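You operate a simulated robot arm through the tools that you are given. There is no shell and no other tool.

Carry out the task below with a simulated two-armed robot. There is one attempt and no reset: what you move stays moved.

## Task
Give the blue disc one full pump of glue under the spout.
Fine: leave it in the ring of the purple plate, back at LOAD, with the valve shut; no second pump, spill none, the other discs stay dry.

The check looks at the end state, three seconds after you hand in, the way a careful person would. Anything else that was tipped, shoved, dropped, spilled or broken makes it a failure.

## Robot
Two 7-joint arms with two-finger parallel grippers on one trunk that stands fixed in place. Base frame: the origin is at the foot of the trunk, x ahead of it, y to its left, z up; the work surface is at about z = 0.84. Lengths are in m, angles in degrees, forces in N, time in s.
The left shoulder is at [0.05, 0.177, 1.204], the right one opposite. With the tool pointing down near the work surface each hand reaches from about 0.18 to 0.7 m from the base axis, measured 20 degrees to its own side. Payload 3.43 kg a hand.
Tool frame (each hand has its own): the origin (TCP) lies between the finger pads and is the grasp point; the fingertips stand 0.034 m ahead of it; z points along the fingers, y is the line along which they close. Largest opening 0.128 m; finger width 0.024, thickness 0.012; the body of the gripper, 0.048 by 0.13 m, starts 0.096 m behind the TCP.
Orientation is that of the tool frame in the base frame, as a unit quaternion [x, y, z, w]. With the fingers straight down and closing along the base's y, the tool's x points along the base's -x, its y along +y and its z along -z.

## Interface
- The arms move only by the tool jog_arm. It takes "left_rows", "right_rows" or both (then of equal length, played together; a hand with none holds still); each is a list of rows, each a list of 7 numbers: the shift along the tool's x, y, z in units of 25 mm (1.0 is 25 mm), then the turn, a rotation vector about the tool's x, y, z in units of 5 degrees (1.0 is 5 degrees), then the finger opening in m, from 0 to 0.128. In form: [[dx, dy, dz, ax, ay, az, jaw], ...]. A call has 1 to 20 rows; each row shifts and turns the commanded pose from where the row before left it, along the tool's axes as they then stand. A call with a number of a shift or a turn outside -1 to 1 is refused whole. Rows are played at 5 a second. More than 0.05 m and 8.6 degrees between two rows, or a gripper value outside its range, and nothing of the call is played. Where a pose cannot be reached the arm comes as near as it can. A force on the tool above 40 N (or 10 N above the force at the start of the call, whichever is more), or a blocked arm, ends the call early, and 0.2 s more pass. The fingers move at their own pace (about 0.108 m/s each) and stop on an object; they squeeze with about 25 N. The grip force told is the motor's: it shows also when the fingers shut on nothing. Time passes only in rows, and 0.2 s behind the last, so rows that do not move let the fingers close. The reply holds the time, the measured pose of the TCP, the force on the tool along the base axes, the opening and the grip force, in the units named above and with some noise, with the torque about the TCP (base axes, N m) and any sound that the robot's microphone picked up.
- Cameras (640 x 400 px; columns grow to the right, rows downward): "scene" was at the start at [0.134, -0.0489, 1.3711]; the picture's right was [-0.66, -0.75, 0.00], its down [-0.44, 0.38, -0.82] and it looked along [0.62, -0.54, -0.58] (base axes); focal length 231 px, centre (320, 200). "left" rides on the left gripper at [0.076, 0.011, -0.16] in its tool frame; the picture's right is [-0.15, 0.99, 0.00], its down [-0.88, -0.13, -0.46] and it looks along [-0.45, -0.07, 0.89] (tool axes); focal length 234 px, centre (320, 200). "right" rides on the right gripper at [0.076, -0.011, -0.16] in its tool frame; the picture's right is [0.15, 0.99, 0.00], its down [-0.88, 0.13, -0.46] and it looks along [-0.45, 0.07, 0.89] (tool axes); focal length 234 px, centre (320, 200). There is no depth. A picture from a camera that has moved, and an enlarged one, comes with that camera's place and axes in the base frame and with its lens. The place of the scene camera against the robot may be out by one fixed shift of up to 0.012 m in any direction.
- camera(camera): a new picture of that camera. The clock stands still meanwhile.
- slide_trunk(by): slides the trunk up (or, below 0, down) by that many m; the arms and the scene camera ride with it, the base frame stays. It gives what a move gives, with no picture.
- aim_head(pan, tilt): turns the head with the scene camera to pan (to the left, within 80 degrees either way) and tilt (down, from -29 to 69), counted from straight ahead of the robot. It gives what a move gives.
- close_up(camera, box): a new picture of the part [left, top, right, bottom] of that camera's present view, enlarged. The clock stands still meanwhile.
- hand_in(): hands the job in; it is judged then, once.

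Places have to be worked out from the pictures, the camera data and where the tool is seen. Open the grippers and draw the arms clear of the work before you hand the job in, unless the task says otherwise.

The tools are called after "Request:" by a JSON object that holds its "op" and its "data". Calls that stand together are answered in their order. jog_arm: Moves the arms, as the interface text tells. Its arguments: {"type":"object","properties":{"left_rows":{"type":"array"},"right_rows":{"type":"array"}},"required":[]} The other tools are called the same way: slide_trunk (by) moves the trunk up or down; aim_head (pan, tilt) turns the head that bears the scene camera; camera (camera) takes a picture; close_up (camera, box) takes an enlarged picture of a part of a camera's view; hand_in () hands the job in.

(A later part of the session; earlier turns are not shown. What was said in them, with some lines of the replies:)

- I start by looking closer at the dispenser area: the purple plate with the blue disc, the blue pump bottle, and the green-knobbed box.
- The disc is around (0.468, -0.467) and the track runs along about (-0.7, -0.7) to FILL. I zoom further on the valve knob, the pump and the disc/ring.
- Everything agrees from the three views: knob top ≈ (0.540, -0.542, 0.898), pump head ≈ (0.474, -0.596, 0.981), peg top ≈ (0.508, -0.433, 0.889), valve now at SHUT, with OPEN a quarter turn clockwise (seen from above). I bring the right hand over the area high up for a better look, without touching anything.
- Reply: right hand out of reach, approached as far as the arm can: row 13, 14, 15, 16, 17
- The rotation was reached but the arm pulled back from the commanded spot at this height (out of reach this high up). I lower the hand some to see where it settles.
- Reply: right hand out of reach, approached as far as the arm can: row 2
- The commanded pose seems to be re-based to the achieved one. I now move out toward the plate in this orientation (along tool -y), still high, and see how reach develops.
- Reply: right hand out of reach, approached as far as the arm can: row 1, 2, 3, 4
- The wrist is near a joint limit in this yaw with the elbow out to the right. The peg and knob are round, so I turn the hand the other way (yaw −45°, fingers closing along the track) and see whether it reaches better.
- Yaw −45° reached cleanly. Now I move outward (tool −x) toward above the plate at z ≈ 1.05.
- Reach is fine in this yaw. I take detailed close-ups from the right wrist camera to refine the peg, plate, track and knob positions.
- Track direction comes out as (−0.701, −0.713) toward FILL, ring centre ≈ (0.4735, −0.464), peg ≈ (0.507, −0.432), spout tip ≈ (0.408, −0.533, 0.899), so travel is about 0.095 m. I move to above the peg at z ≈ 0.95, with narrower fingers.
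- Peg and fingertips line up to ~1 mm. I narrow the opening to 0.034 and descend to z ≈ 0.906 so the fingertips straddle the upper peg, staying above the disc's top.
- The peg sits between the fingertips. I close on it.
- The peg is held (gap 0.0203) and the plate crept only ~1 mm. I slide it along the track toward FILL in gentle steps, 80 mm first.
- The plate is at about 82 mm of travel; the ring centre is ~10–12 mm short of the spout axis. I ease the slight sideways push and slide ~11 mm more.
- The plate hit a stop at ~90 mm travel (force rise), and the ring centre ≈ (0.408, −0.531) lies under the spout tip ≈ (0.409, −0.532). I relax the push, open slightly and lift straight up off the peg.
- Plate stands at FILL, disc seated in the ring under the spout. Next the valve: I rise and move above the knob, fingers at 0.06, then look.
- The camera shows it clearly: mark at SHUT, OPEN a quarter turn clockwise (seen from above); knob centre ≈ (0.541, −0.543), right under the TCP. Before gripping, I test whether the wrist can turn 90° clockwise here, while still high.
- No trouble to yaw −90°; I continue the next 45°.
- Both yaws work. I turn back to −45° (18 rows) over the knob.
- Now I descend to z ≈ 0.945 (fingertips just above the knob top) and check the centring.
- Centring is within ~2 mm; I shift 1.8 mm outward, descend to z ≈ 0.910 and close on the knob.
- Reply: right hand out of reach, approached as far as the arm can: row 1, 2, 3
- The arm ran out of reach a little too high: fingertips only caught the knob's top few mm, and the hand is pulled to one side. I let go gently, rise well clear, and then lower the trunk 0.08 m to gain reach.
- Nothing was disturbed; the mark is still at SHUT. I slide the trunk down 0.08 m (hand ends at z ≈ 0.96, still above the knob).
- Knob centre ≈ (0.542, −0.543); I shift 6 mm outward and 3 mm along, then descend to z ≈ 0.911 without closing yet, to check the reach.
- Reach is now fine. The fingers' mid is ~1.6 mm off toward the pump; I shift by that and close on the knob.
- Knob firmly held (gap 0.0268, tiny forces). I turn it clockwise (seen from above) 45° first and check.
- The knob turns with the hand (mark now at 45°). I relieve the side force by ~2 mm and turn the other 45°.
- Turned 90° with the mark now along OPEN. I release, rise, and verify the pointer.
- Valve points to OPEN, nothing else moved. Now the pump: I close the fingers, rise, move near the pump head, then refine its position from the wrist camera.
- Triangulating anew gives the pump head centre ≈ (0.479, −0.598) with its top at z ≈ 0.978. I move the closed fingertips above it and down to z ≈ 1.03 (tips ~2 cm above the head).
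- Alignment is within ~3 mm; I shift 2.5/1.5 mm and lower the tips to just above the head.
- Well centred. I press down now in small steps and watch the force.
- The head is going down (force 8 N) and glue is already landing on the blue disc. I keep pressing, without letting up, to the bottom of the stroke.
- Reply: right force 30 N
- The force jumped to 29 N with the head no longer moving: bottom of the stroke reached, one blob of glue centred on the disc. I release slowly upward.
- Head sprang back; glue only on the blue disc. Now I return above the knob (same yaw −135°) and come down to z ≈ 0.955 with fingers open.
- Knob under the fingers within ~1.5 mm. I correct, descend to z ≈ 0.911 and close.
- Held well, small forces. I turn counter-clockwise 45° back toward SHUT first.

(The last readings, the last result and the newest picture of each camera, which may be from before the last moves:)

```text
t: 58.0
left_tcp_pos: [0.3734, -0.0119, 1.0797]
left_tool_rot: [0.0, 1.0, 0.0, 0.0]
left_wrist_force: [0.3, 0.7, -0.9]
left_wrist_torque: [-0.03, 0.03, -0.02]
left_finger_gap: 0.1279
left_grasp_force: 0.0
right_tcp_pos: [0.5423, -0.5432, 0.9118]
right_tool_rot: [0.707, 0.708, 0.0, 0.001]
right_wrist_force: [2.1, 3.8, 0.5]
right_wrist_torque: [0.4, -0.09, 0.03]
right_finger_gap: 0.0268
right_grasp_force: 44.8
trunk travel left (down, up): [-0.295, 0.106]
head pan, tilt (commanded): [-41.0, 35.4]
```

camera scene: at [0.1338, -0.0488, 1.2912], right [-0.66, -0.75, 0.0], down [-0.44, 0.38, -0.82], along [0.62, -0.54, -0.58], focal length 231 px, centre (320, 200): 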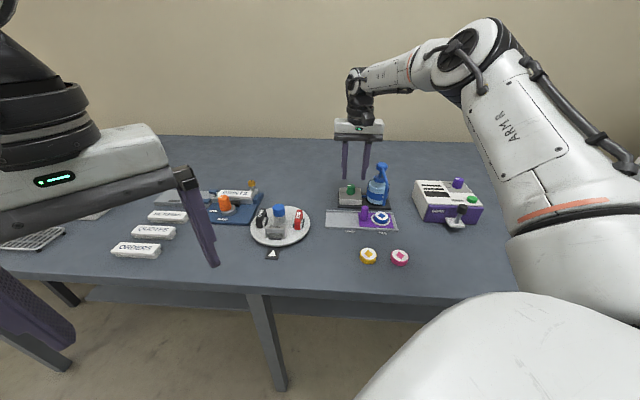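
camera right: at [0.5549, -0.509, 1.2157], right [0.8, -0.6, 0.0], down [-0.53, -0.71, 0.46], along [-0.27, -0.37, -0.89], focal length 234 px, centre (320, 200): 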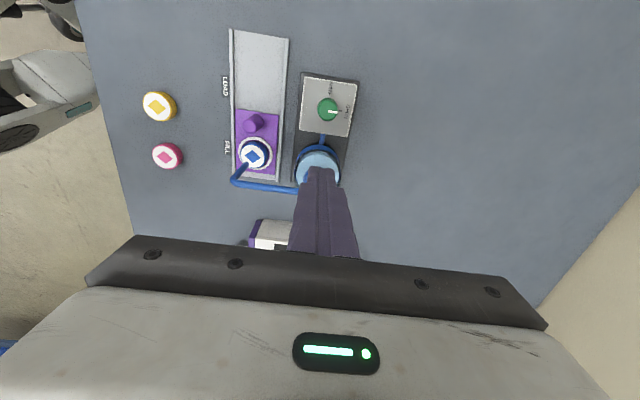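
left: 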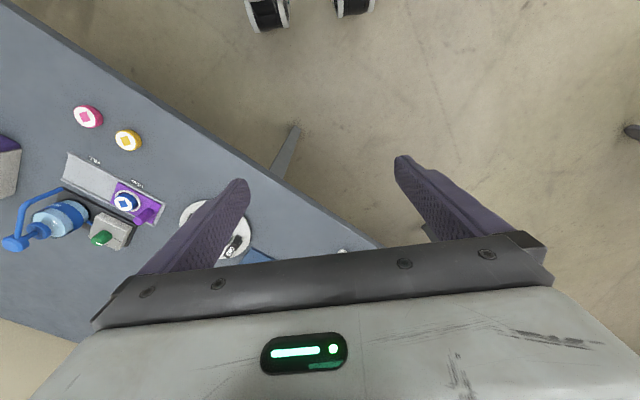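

Smooth. Another 45° to SHUT.

Request:
{"op": "jog_arm", "data": {"right_rows": [[0, 0, 0, 0, 0, -1, 0.015], [0, 0, 0, 0, 0, -1, 0.015], [0, 0, 0, 0, 0, -1, 0.015], [0, 0, 0, 0, 0, -1, 0.015], [0, 0, 0, 0, 0, -1, 0.015], [0, 0, 0, 0, 0, -1, 0.015], [0, 0, 0, 0, 0, -1, 0.015], [0, 0, 0, 0, 0, -1, 0.015], [0, 0, 0, 0, 0, -1, 0.015], [0, 0, 0, 0, 0, 0, 0.015]]}}

Request:
{"op": "close_up", "data": {"camera": "right", "box": [240, 80, 400, 200]}}

```text
t: 60.2
left_tcp_pos: [0.3732, -0.0136, 1.0798]
left_tool_rot: [0.001, 1.0, 0.0, 0.0]
left_wrist_force: [-0.6, 0.6, 0.6]
left_wrist_torque: [0.05, 0.04, 0.03]
left_finger_gap: 0.1279
left_grasp_force: 0.1
right_tcp_pos: [0.5416, -0.5425, 0.9117]
right_tool_rot: [0.381, 0.924, 0.0, 0.002]
right_wrist_force: [14.6, 2.2, 5.0]
right_wrist_torque: [0.19, -0.37, -0.34]
right_finger_gap: 0.0268
right_grasp_force: 45.7
trunk travel left (down, up): [-0.295, 0.106]
head pan, tilt (commanded): [-41.0, 35.4]
```

```text
3.33 times, centred on (320, 140) of right
camera zoom: at [0.4809, -0.4985, 1.0718], right [0.59, 0.8, 0.0], down [0.71, -0.53, 0.46], along [0.37, -0.27, -0.89], focal length 781 px, centre (320, 400)
```

zoom: 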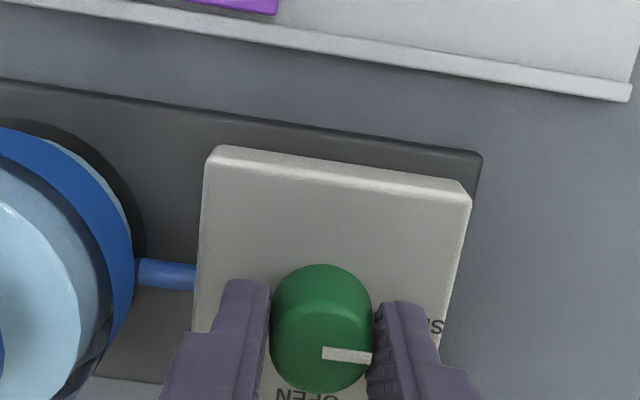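

The pointer is back exactly as it was at SHUT, against its stop. I relieve the side load, open and rise.

Request:
{"op": "jog_arm", "data": {"right_rows": [[-0.05, 0.06, 0, 0, 0, 0, 0.015], [0, 0, 0, 0, 0, 0, 0.046], [0, 0, 0, 0, 0, 0, 0.046], [0, 0, -0.6, 0, 0, 0, 0.046], [0, 0, -1, 0, 0, 0, 0.046], [0, 0, -1, 0, 0, 0, 0.046], [0, 0, -1, 0, 0, 0, 0.046], [0, 0, -1, 0, 0, 0, 0.046], [0, 0, 0, 0, 0, 0, 0.046]]}}

Request:
{"op": "close_up", "data": {"camera": "right", "box": [200, 60, 400, 200]}}

Request:
{"op": "close_up", "data": {"camera": "scene", "box": [320, 150, 410, 240]}}

```text
t: 62.2
left_tcp_pos: [0.3729, -0.0136, 1.0792]
left_tool_rot: [0.0, 1.0, -0.001, 0.0]
left_wrist_force: [0.4, 0.5, -0.1]
left_wrist_torque: [0.05, -0.02, -0.02]
left_finger_gap: 0.1281
left_grasp_force: 0.0
right_tcp_pos: [0.5437, -0.5432, 1.0272]
right_tool_rot: [0.383, 0.924, -0.001, 0.0]
right_wrist_force: [0.4, 0.1, -0.5]
right_wrist_torque: [-0.03, 0.03, -0.01]
right_finger_gap: 0.0462
right_grasp_force: 0.1
trunk travel left (down, up): [-0.295, 0.106]
head pan, tilt (commanded): [-41.0, 35.4]
```

```text
2.86 times, centred on (300, 130) of right
camera zoom: at [0.4818, -0.4992, 1.1873], right [0.6, 0.8, 0.0], down [0.71, -0.53, 0.46], along [0.37, -0.27, -0.89], focal length 669 px, centre (377, 400)
```

zoom: 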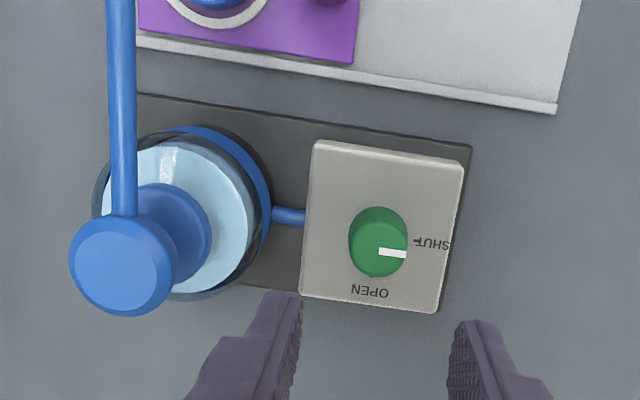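

```text
4.44 times, centred on (365, 195) of scene
camera zoom: at [0.134, -0.049, 1.2911], right [-0.66, -0.75, 0.0], down [-0.44, 0.38, -0.82], along [0.62, -0.54, -0.58], focal length 1028 px, centre (120, 222)
```

zoom: 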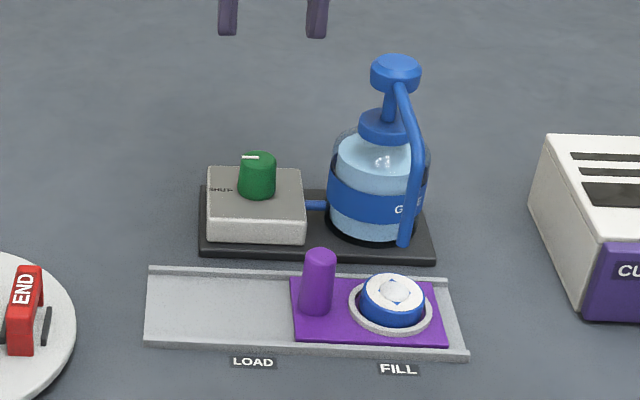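

Valve is SHUT, glue sits on the blue disc only. Now I go back above the peg (≈ (0.4445, −0.4945) at FILL) to slide the plate home.

Request:
{"op": "jog_arm", "data": {"right_rows": [[0.8, 0, 0, 0, 0, 0, 0.034], [0.8, 0, 0, 0, 0, 0, 0.034], [0.8, 0, 0, 0, 0, 0, 0.034], [0.8, 0, 0, 0, 0, 0, 0.034], [0.49, -0.714, 0, 0, 0, 0, 0.034], [0.49, -0.714, 0, 0, 0, 0, 0.034], [0, 0, 0, 0, 0, 0, 0.034]]}}

Request:
{"op": "close_up", "data": {"camera": "right", "box": [200, 60, 400, 220]}}

Request:
{"op": "close_up", "data": {"camera": "scene", "box": [320, 150, 410, 240]}}

```text
t: 63.8
left_tcp_pos: [0.3727, -0.0131, 1.0805]
left_tool_rot: [0.0, 1.0, 0.0, 0.0]
left_wrist_force: [0.5, -0.3, -0.2]
left_wrist_torque: [0.0, -0.02, 0.0]
left_finger_gap: 0.1279
left_grasp_force: 0.0
right_tcp_pos: [0.4441, -0.4948, 1.0272]
right_tool_rot: [0.383, 0.924, 0.0, 0.0]
right_wrist_force: [0.1, 0.3, 0.7]
right_wrist_torque: [0.01, 0.0, 0.01]
right_finger_gap: 0.034
right_grasp_force: 0.1
trunk travel left (down, up): [-0.295, 0.106]
head pan, tilt (commanded): [-41.0, 35.4]
```

```text
2.50 times, centred on (300, 140) of right
camera zoom: at [0.3827, -0.4505, 1.1864], right [0.6, 0.8, 0.0], down [0.71, -0.53, 0.46], along [0.37, -0.27, -0.89], focal length 585 px, centre (370, 350)
```

zoom: 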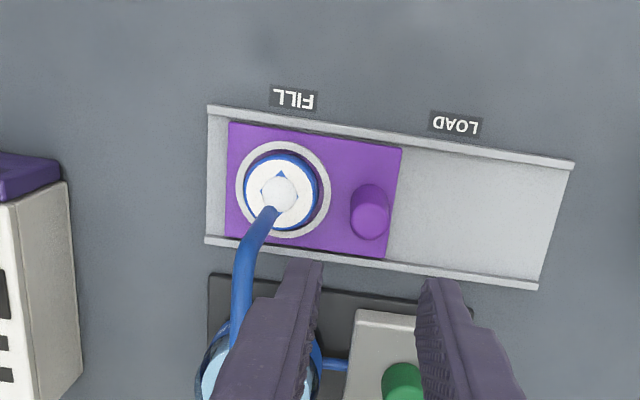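

```text
4.44 times, centred on (365, 195) of scene
camera zoom: at [0.134, -0.0488, 1.2911], right [-0.66, -0.75, 0.0], down [-0.44, 0.38, -0.82], along [0.61, -0.54, -0.58], focal length 1028 px, centre (120, 222)
```

zoom: 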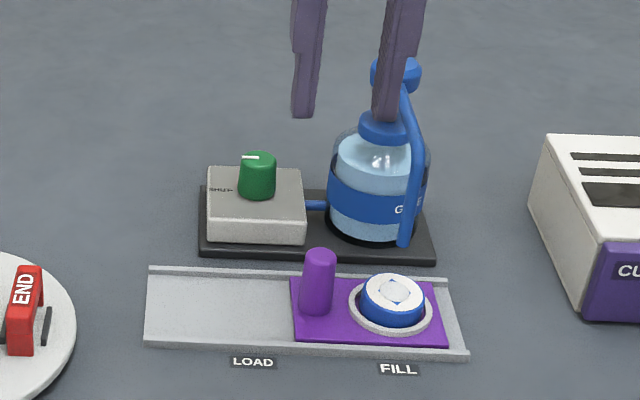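

The peg is under the hand within ~2 mm. I correct and descend to z ≈ 0.93, check, then go down.

Request:
{"op": "jog_arm", "data": {"right_rows": [[-0.05, -0.04, 0.9, 0, 0, 0, 0.034], [0, 0, 0.9, 0, 0, 0, 0.034], [0, 0, 0.9, 0, 0, 0, 0.034], [0, 0, 0.9, 0, 0, 0, 0.034], [0, 0, 0.2, 0, 0, 0, 0.034], [0, 0, 0, 0, 0, 0, 0.034]]}}

Request:
{"op": "close_up", "data": {"camera": "right", "box": [220, 90, 400, 220]}}

Request:
{"op": "close_up", "data": {"camera": "scene", "box": [320, 150, 410, 240]}}

Request:
{"op": "close_up", "data": {"camera": "left", "box": [0, 140, 140, 260]}}

```text
t: 65.2
left_tcp_pos: [0.3731, -0.0134, 1.08]
left_tool_rot: [0.0, 1.0, 0.0, 0.0]
left_wrist_force: [0.3, -0.3, 0.0]
left_wrist_torque: [-0.01, -0.01, -0.02]
left_finger_gap: 0.128
left_grasp_force: 0.1
right_tcp_pos: [0.445, -0.4962, 0.932]
right_tool_rot: [0.383, 0.924, 0.0, 0.0]
right_wrist_force: [0.3, -0.1, -1.0]
right_wrist_torque: [-0.01, 0.0, 0.01]
right_finger_gap: 0.0339
right_grasp_force: 0.0
trunk travel left (down, up): [-0.295, 0.106]
head pan, tilt (commanded): [-41.0, 35.4]
```

```text
3.08 times, centred on (310, 155) of right
camera zoom: at [0.3827, -0.4519, 1.0918], right [0.6, 0.8, 0.0], down [0.71, -0.53, 0.46], along [0.37, -0.27, -0.89], focal length 720 px, centre (351, 338)
```

zoom: 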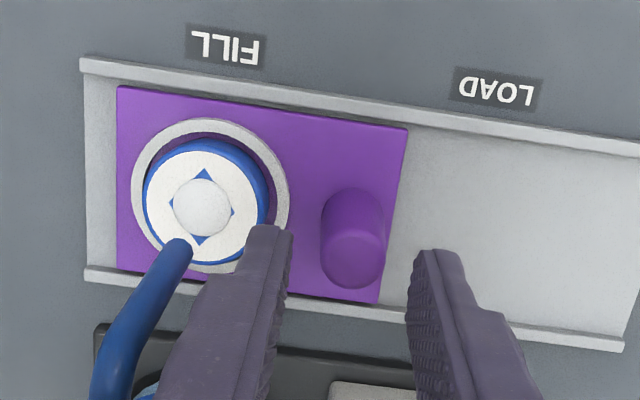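

```text
4.44 times, centred on (365, 195) of scene
camera zoom: at [0.134, -0.0489, 1.2911], right [-0.66, -0.75, 0.0], down [-0.44, 0.38, -0.82], along [0.62, -0.54, -0.58], focal length 1028 px, centre (120, 222)
```

zoom: 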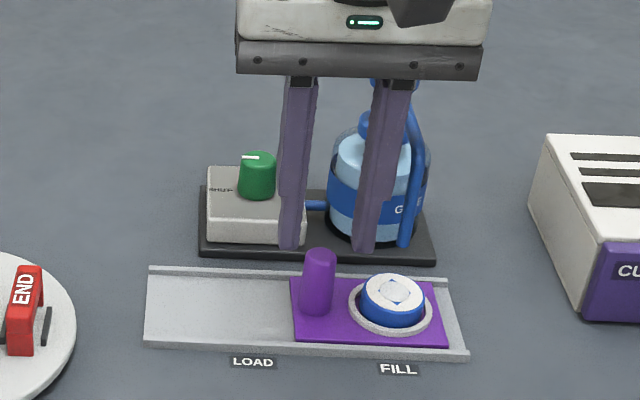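

```text
3.33 times, centred on (70, 200) of left
camera zoom: at [0.2965, -0.0029, 1.2394], right [0.15, 0.99, 0.0], down [0.88, -0.13, 0.46], along [0.45, -0.07, -0.89], focal length 781 px, centre (1153, 200)
```

zoom: 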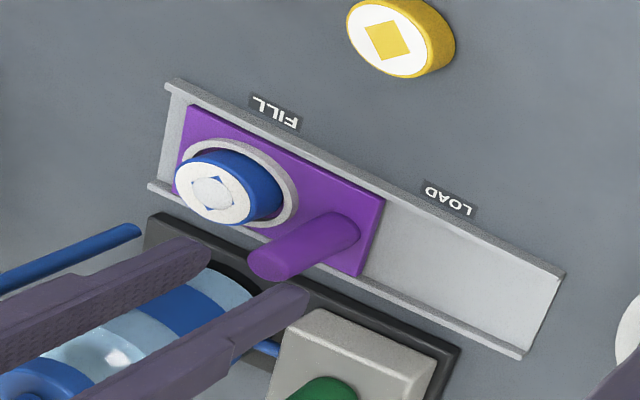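

Aligned. I go down to z ≈ 0.907 and grip the peg.

Request:
{"op": "jog_arm", "data": {"right_rows": [[0, 0, 0.5, 0, 0, 0, 0.034], [0, 0, 0.5, 0, 0, 0, 0.034], [0, 0, 0, 0, 0, 0, 0.026], [0, 0, 0, 0, 0, 0, 0.022], [0, 0, 0, 0, 0, 0, 0.01], [0, 0, 0, 0, 0, 0, 0.01]]}}

Request:
{"op": "close_up", "data": {"camera": "right", "box": [220, 90, 400, 220]}}

```text
t: 66.6
left_tcp_pos: [0.3724, -0.0125, 1.0794]
left_tool_rot: [0.0, 1.0, 0.0, -0.001]
left_wrist_force: [-0.8, -0.4, 0.2]
left_wrist_torque: [0.02, -0.03, 0.01]
left_finger_gap: 0.1279
left_grasp_force: 0.0
right_tcp_pos: [0.4447, -0.4964, 0.9078]
right_tool_rot: [0.383, 0.924, 0.001, 0.0]
right_wrist_force: [3.3, 3.6, -2.4]
right_wrist_torque: [-0.05, -0.29, -0.02]
right_finger_gap: 0.0198
right_grasp_force: 44.5
trunk travel left (down, up): [-0.295, 0.106]
head pan, tilt (commanded): [-41.0, 35.4]
```

```text
3.08 times, centred on (310, 155) of right
camera zoom: at [0.383, -0.4513, 1.0667], right [0.6, 0.8, 0.0], down [0.71, -0.53, 0.46], along [0.37, -0.27, -0.89], focal length 720 px, centre (351, 338)
```

zoom: 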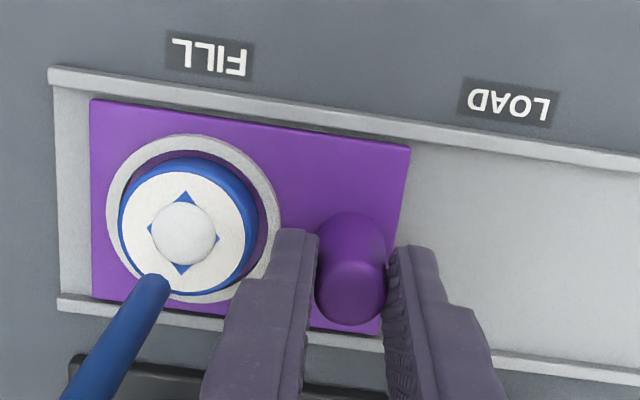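

Peg held. I slide the plate gently back toward LOAD, 87 mm first.

Request:
{"op": "jog_arm", "data": {"right_rows": [[0, 0.1, 0, 0, 0, 0, 0.01], [0, 0.3, 0, 0, 0, 0, 0.01], [0, 0.4, 0, 0, 0, 0, 0.01], [0, 0.4, 0, 0, 0, 0, 0.01], [0, 0.4, 0, 0, 0, 0, 0.01], [0, 0.4, 0, 0, 0, 0, 0.01], [0, 0.4, 0, 0, 0, 0, 0.01], [0, 0.4, 0, 0, 0, 0, 0.01], [0, 0.4, 0, 0, 0, 0, 0.01], [0, 0.2, 0, 0, 0, 0, 0.01], [0, 0.1, 0, 0, 0, 0, 0.01], [0, 0, 0, 0, 0, 0, 0.01]]}}

Request:
{"op": "close_up", "data": {"camera": "right", "box": [220, 90, 400, 220]}}

Request:
{"op": "close_up", "data": {"camera": "scene", "box": [310, 160, 410, 250]}}

```text
t: 69.2
left_tcp_pos: [0.3721, -0.0128, 1.0807]
left_tool_rot: [0.0, 1.0, 0.0, 0.001]
left_wrist_force: [0.1, 0.9, -0.1]
left_wrist_torque: [0.02, -0.03, 0.0]
left_finger_gap: 0.1281
left_grasp_force: 0.0
right_tcp_pos: [0.5064, -0.4338, 0.9074]
right_tool_rot: [0.382, 0.924, 0.001, 0.001]
right_wrist_force: [-3.6, 4.9, -0.1]
right_wrist_torque: [0.68, 0.62, 0.08]
right_finger_gap: 0.0202
right_grasp_force: 44.9
trunk travel left (down, up): [-0.295, 0.106]
head pan, tilt (commanded): [-41.0, 35.4]
```

```text
3.08 times, centred on (310, 155) of right
camera zoom: at [0.4449, -0.3896, 1.0668], right [0.6, 0.8, 0.0], down [0.71, -0.53, 0.46], along [0.37, -0.27, -0.89], focal length 720 px, centre (351, 338)
```

zoom: 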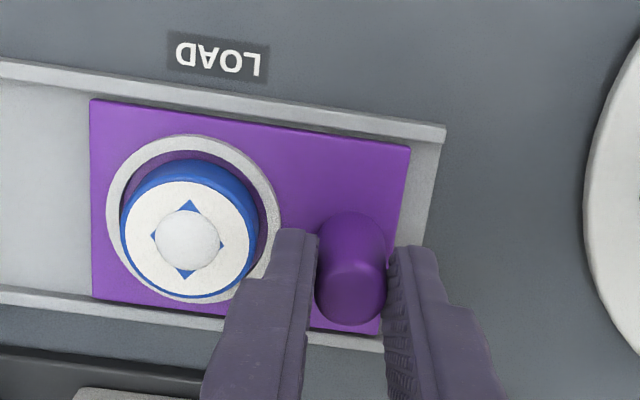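

```text
4.44 times, centred on (360, 205) of scene
camera zoom: at [0.1337, -0.0485, 1.2912], right [-0.66, -0.75, 0.0], down [-0.44, 0.38, -0.82], along [0.62, -0.54, -0.58], focal length 1028 px, centre (142, 178)
```

zoom: 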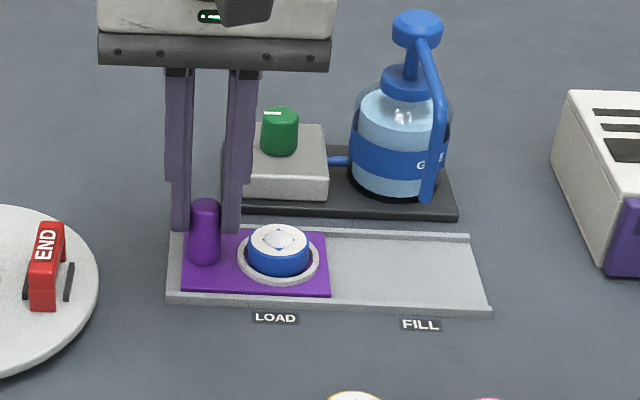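

Nearly home: about 3 mm short of where it stood. I relieve the sideways load and push ~4 mm more, expecting the stop.

Request:
{"op": "jog_arm", "data": {"right_rows": [[0.03, 0.08, 0, 0, 0, 0, 0.01], [0, 0.08, 0, 0, 0, 0, 0.01], [0, 0, 0, 0, 0, 0, 0.01]]}}

Request:
{"op": "close_up", "data": {"camera": "right", "box": [220, 90, 400, 220]}}

```text
t: 70.0
left_tcp_pos: [0.3721, -0.0132, 1.0812]
left_tool_rot: [-0.001, 1.0, 0.0, 0.0]
left_wrist_force: [0.1, -0.2, 0.2]
left_wrist_torque: [-0.01, -0.02, -0.04]
left_finger_gap: 0.1282
left_grasp_force: 0.0
right_tcp_pos: [0.5075, -0.4314, 0.9072]
right_tool_rot: [0.382, 0.924, -0.001, 0.0]
right_wrist_force: [-4.9, -0.7, 1.2]
right_wrist_torque: [0.27, 0.57, -0.04]
right_finger_gap: 0.0198
right_grasp_force: 44.4
trunk travel left (down, up): [-0.295, 0.106]
head pan, tilt (commanded): [-41.0, 35.4]
```

```text
3.08 times, centred on (310, 155) of right
camera zoom: at [0.4468, -0.3872, 1.0667], right [0.6, 0.8, 0.0], down [0.71, -0.53, 0.46], along [0.37, -0.27, -0.89], focal length 720 px, centre (351, 338)
```

zoom: 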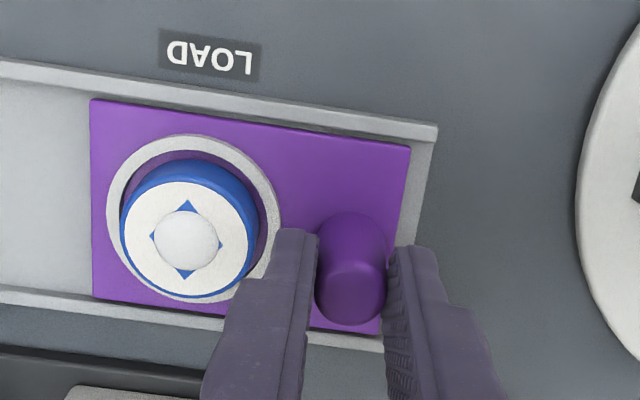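

A slight resistance of ~4 N begins. I push another 2.5 mm to make sure it is at the LOAD stop.

Request:
{"op": "jog_arm", "data": {"right_rows": [[0, 0.1, 0, 0, 0, 0, 0.01], [0, 0, 0, 0, 0, 0, 0.01]]}}

Request:
{"op": "close_up", "data": {"camera": "right", "box": [220, 90, 400, 220]}}

```text
t: 70.6
left_tcp_pos: [0.371, -0.0134, 1.0804]
left_tool_rot: [0.0, 1.0, 0.001, 0.001]
left_wrist_force: [0.0, 0.0, 0.1]
left_wrist_torque: [-0.01, -0.01, -0.01]
left_finger_gap: 0.1281
left_grasp_force: 0.1
right_tcp_pos: [0.5077, -0.4315, 0.9075]
right_tool_rot: [0.382, 0.924, -0.002, 0.0]
right_wrist_force: [-14.1, -10.9, 5.8]
right_wrist_torque: [-0.57, 0.4, 0.0]
right_finger_gap: 0.0199
right_grasp_force: 44.6
trunk travel left (down, up): [-0.295, 0.106]
head pan, tilt (commanded): [-41.0, 35.4]
```

```text
3.08 times, centred on (310, 155) of right
camera zoom: at [0.4473, -0.3866, 1.0667], right [0.6, 0.8, 0.0], down [0.72, -0.53, 0.46], along [0.36, -0.28, -0.89], focal length 720 px, centre (351, 338)
```

zoom: 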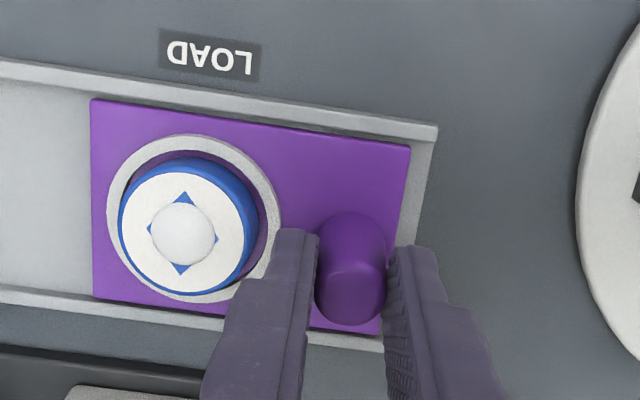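

That's the hard stop (18 N, no motion): the plate is back at LOAD. I ease the push, open slightly, and lift straight off.

Request:
{"op": "jog_arm", "data": {"right_rows": [[0, -0.09, 0, 0, 0, 0, 0.01], [0, 0, 0, 0, 0, 0, 0.034], [0, 0, 0, 0, 0, 0, 0.034], [0, 0, -0.6, 0, 0, 0, 0.034], [0, 0, -1, 0, 0, 0, 0.034], [0, 0, -1, 0, 0, 0, 0.034], [0, 0, -1, 0, 0, 0, 0.034], [0, 0, -1, 0, 0, 0, 0.034], [0, 0, 0, 0, 0, 0, 0.034]]}}

Request:
{"op": "close_up", "data": {"camera": "right", "box": [200, 60, 440, 240]}}

Request:
{"op": "close_up", "data": {"camera": "scene", "box": [310, 160, 410, 250]}}

```text
t: 72.6
left_tcp_pos: [0.3712, -0.0134, 1.0802]
left_tool_rot: [0.0, 1.0, -0.001, 0.0]
left_wrist_force: [0.5, -0.3, -0.2]
left_wrist_torque: [0.03, 0.0, 0.03]
left_finger_gap: 0.1279
left_grasp_force: 0.1
right_tcp_pos: [0.5096, -0.4325, 1.023]
right_tool_rot: [0.382, 0.924, 0.0, 0.0]
right_wrist_force: [0.3, -0.6, -0.4]
right_wrist_torque: [-0.01, 0.03, -0.01]
right_finger_gap: 0.0337
right_grasp_force: 0.1
trunk travel left (down, up): [-0.295, 0.106]
head pan, tilt (commanded): [-41.0, 35.4]
```

```text
2.22 times, centred on (320, 150) of right
camera zoom: at [0.4473, -0.387, 1.1821], right [0.6, 0.8, 0.0], down [0.71, -0.53, 0.46], along [0.37, -0.27, -0.89], focal length 520 px, centre (320, 311)
```

zoom: 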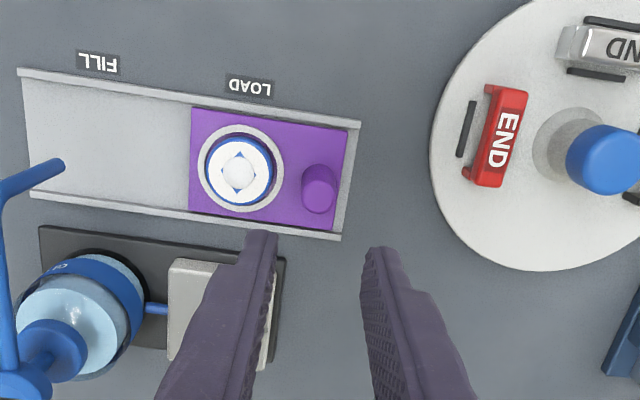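

```text
4.44 times, centred on (360, 205) of scene
camera zoom: at [0.134, -0.0489, 1.2911], right [-0.66, -0.75, 0.0], down [-0.44, 0.38, -0.82], along [0.62, -0.54, -0.58], focal length 1028 px, centre (142, 178)
```

zoom: 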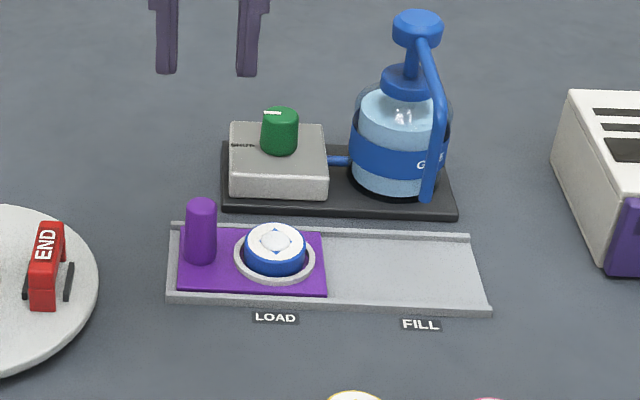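

All as wanted: disc with glue in the ring at LOAD, valve SHUT, other discs untouched. I draw the right arm back and up, clear of the work, and open the gripper.

Request:
{"op": "jog_arm", "data": {"right_rows": [[0, 0, -0.8, 0, 0, 0, 0.034], [0.5, 0, -0.6, 0, 0, 0, 0.034], [0.8, 0, -0.2, 0, 0, 0, 0.034], [0.8, 0, -0.2, 0, 0, 0, 0.034], [0.8, 0, 0, 0, 0, 0, 0.05], [0.8, 0, 0, 0, 0, 0, 0.08], [0.8, 0, 0, 0, 0, 0, 0.12], [0.8, 0, 0, 0, 0, 0, 0.12], [0.5, 0, 0, 0, 0, 0, 0.12], [0, 0, 0, 0, 0, 0, 0.12]]}}

Request:
{"op": "camera", "data": {"camera": "scene"}}

Request:
{"op": "close_up", "data": {"camera": "scene", "box": [310, 160, 430, 280]}}

Request:
{"op": "close_up", "data": {"camera": "left", "box": [0, 100, 200, 280]}}

```text
t: 74.8
left_tcp_pos: [0.3713, -0.0138, 1.0801]
left_tool_rot: [0.0, 1.0, 0.001, -0.001]
left_wrist_force: [0.7, 0.3, -1.1]
left_wrist_torque: [-0.01, -0.02, -0.03]
left_finger_gap: 0.1282
left_grasp_force: 0.1
right_tcp_pos: [0.4061, -0.3275, 1.0668]
right_tool_rot: [0.382, 0.924, 0.0, 0.0]
right_wrist_force: [-0.7, 0.1, 0.0]
right_wrist_torque: [0.01, 0.01, -0.01]
right_finger_gap: 0.1202
right_grasp_force: 0.0
trunk travel left (down, up): [-0.295, 0.106]
head pan, tilt (commanded): [-41.0, 35.4]
```

```text
taken
camera scene: at [0.134, -0.0489, 1.2911], right [-0.66, -0.75, 0.0], down [-0.44, 0.38, -0.82], along [0.62, -0.54, -0.58], focal length 231 px, centre (320, 200)
```

scene: 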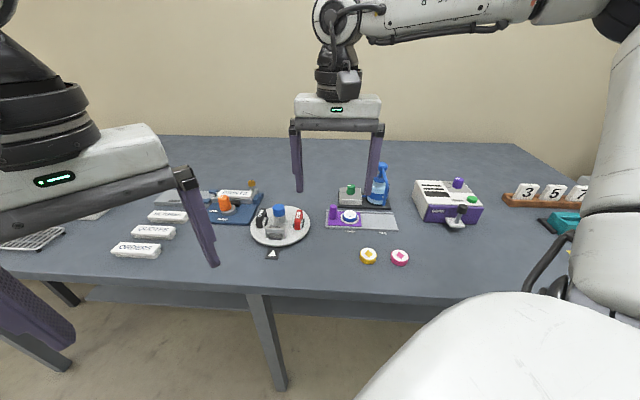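

```text
3.33 times, centred on (370, 220) of scene
camera zoom: at [0.134, -0.0489, 1.2911], right [-0.66, -0.75, 0.0], down [-0.44, 0.38, -0.82], along [0.62, -0.54, -0.58], focal length 771 px, centre (153, 133)
```

zoom: 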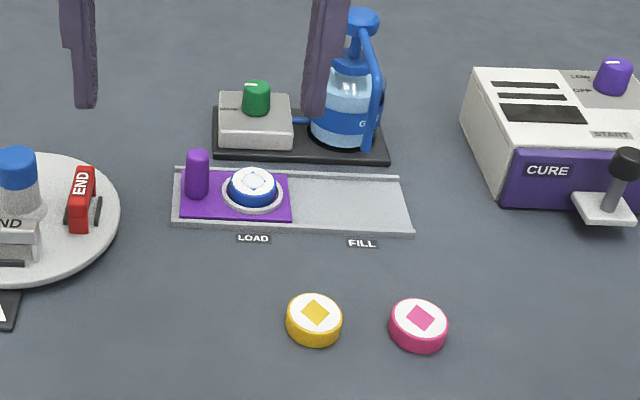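

```text
2.22 times, centred on (100, 190) of left
camera zoom: at [0.2965, -0.003, 1.2393], right [0.15, 0.99, 0.0], down [0.88, -0.13, 0.46], along [0.45, -0.07, -0.89], focal length 520 px, centre (809, 222)
```

zoom: 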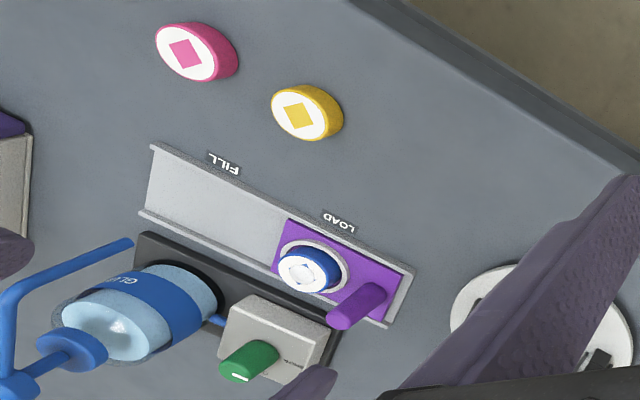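

The end state looks right: one blob on the blue disc in the ring, track clean, pump and other discs untouched. I draw the right hand a little further off and take a last look at the disc and valve.

Request:
{"op": "jog_arm", "data": {"right_rows": [[0.5, 0, -0.4, 0, 0, 0, 0.12], [0.5, 0, -0.4, 0, 0, 0, 0.12], [0.5, 0, -0.4, 0, 0, 0, 0.12], [0, 0, 0, 0, 0, 0, 0.12], [0, 0, 0, 0, 0, 0, 0.12]]}}

Request:
{"op": "close_up", "data": {"camera": "scene", "box": [320, 170, 410, 240]}}

Request:
{"op": "close_up", "data": {"camera": "right", "box": [200, 60, 400, 260]}}

```text
t: 76.0
left_tcp_pos: [0.3721, -0.0137, 1.0811]
left_tool_rot: [0.0, 1.0, 0.001, -0.001]
left_wrist_force: [-0.6, 0.2, 0.5]
left_wrist_torque: [0.02, -0.02, 0.0]
left_finger_gap: 0.1281
left_grasp_force: 0.0
right_tcp_pos: [0.3789, -0.3002, 1.0965]
right_tool_rot: [0.383, 0.924, -0.001, 0.0]
right_wrist_force: [-0.2, -0.7, -0.1]
right_wrist_torque: [0.03, -0.01, -0.02]
right_finger_gap: 0.1199
right_grasp_force: 0.0
trunk travel left (down, up): [-0.295, 0.106]
head pan, tilt (commanded): [-41.0, 35.4]
```

```text
5.71 times, centred on (365, 205) of scene
camera zoom: at [0.134, -0.0488, 1.2911], right [-0.66, -0.75, 0.0], down [-0.44, 0.38, -0.82], along [0.62, -0.54, -0.58], focal length 1322 px, centre (63, 171)
```

zoom: 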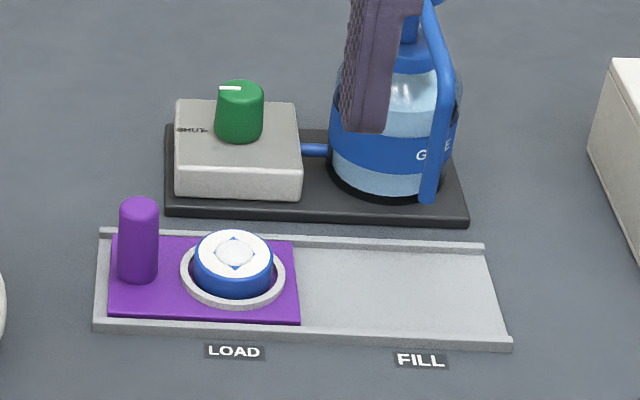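

```text
2.00 times, centred on (300, 160) of right
camera zoom: at [0.3178, -0.2579, 1.2567], right [0.6, 0.8, 0.0], down [0.71, -0.53, 0.46], along [0.37, -0.27, -0.89], focal length 468 px, centre (360, 280)
```

zoom: 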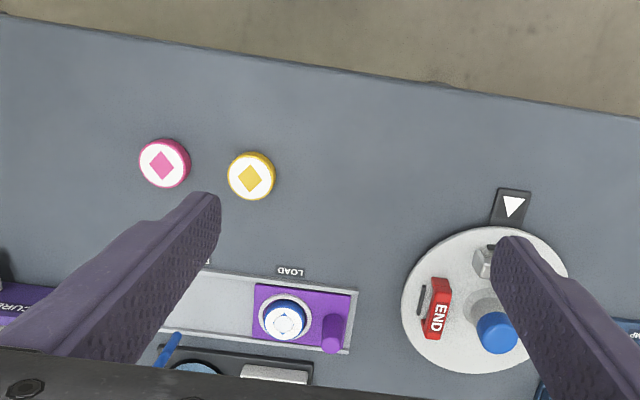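

The blue disc carries one pump of glue and sits in the ring of the purple plate at LOAD. The valve points to SHUT, the other discs are dry, nothing spilled, and both hands are open and clear, so I hand in.

Request:
{"op": "hand_in", "data": {}}

```text
The job is handed in.
```

The job is handed in: the blue disc got one full pump of glue under the spout and is back in the ring of the purple plate at LOAD. I have not seen the check's verdict.

- **Pump:** I pressed the head once, down to its hard stop, and the glue landed in one blob on the middle of the blue disc.
- **Valve:** It is turned back to SHUT, against its stop.
- **Plate:** It is back against the LOAD stop.
- **Rest of the table:** The last pictures show no spilled glue, and the yellow and pink discs are dry and where they were.

My first try at gripping the valve knob fell short because the arm ran out of reach. I let go and lowered the trunk 0.08 m, and the second grip worked. The trunk is still at that lower height. Both grippers are open, and the arms are clear of the work.
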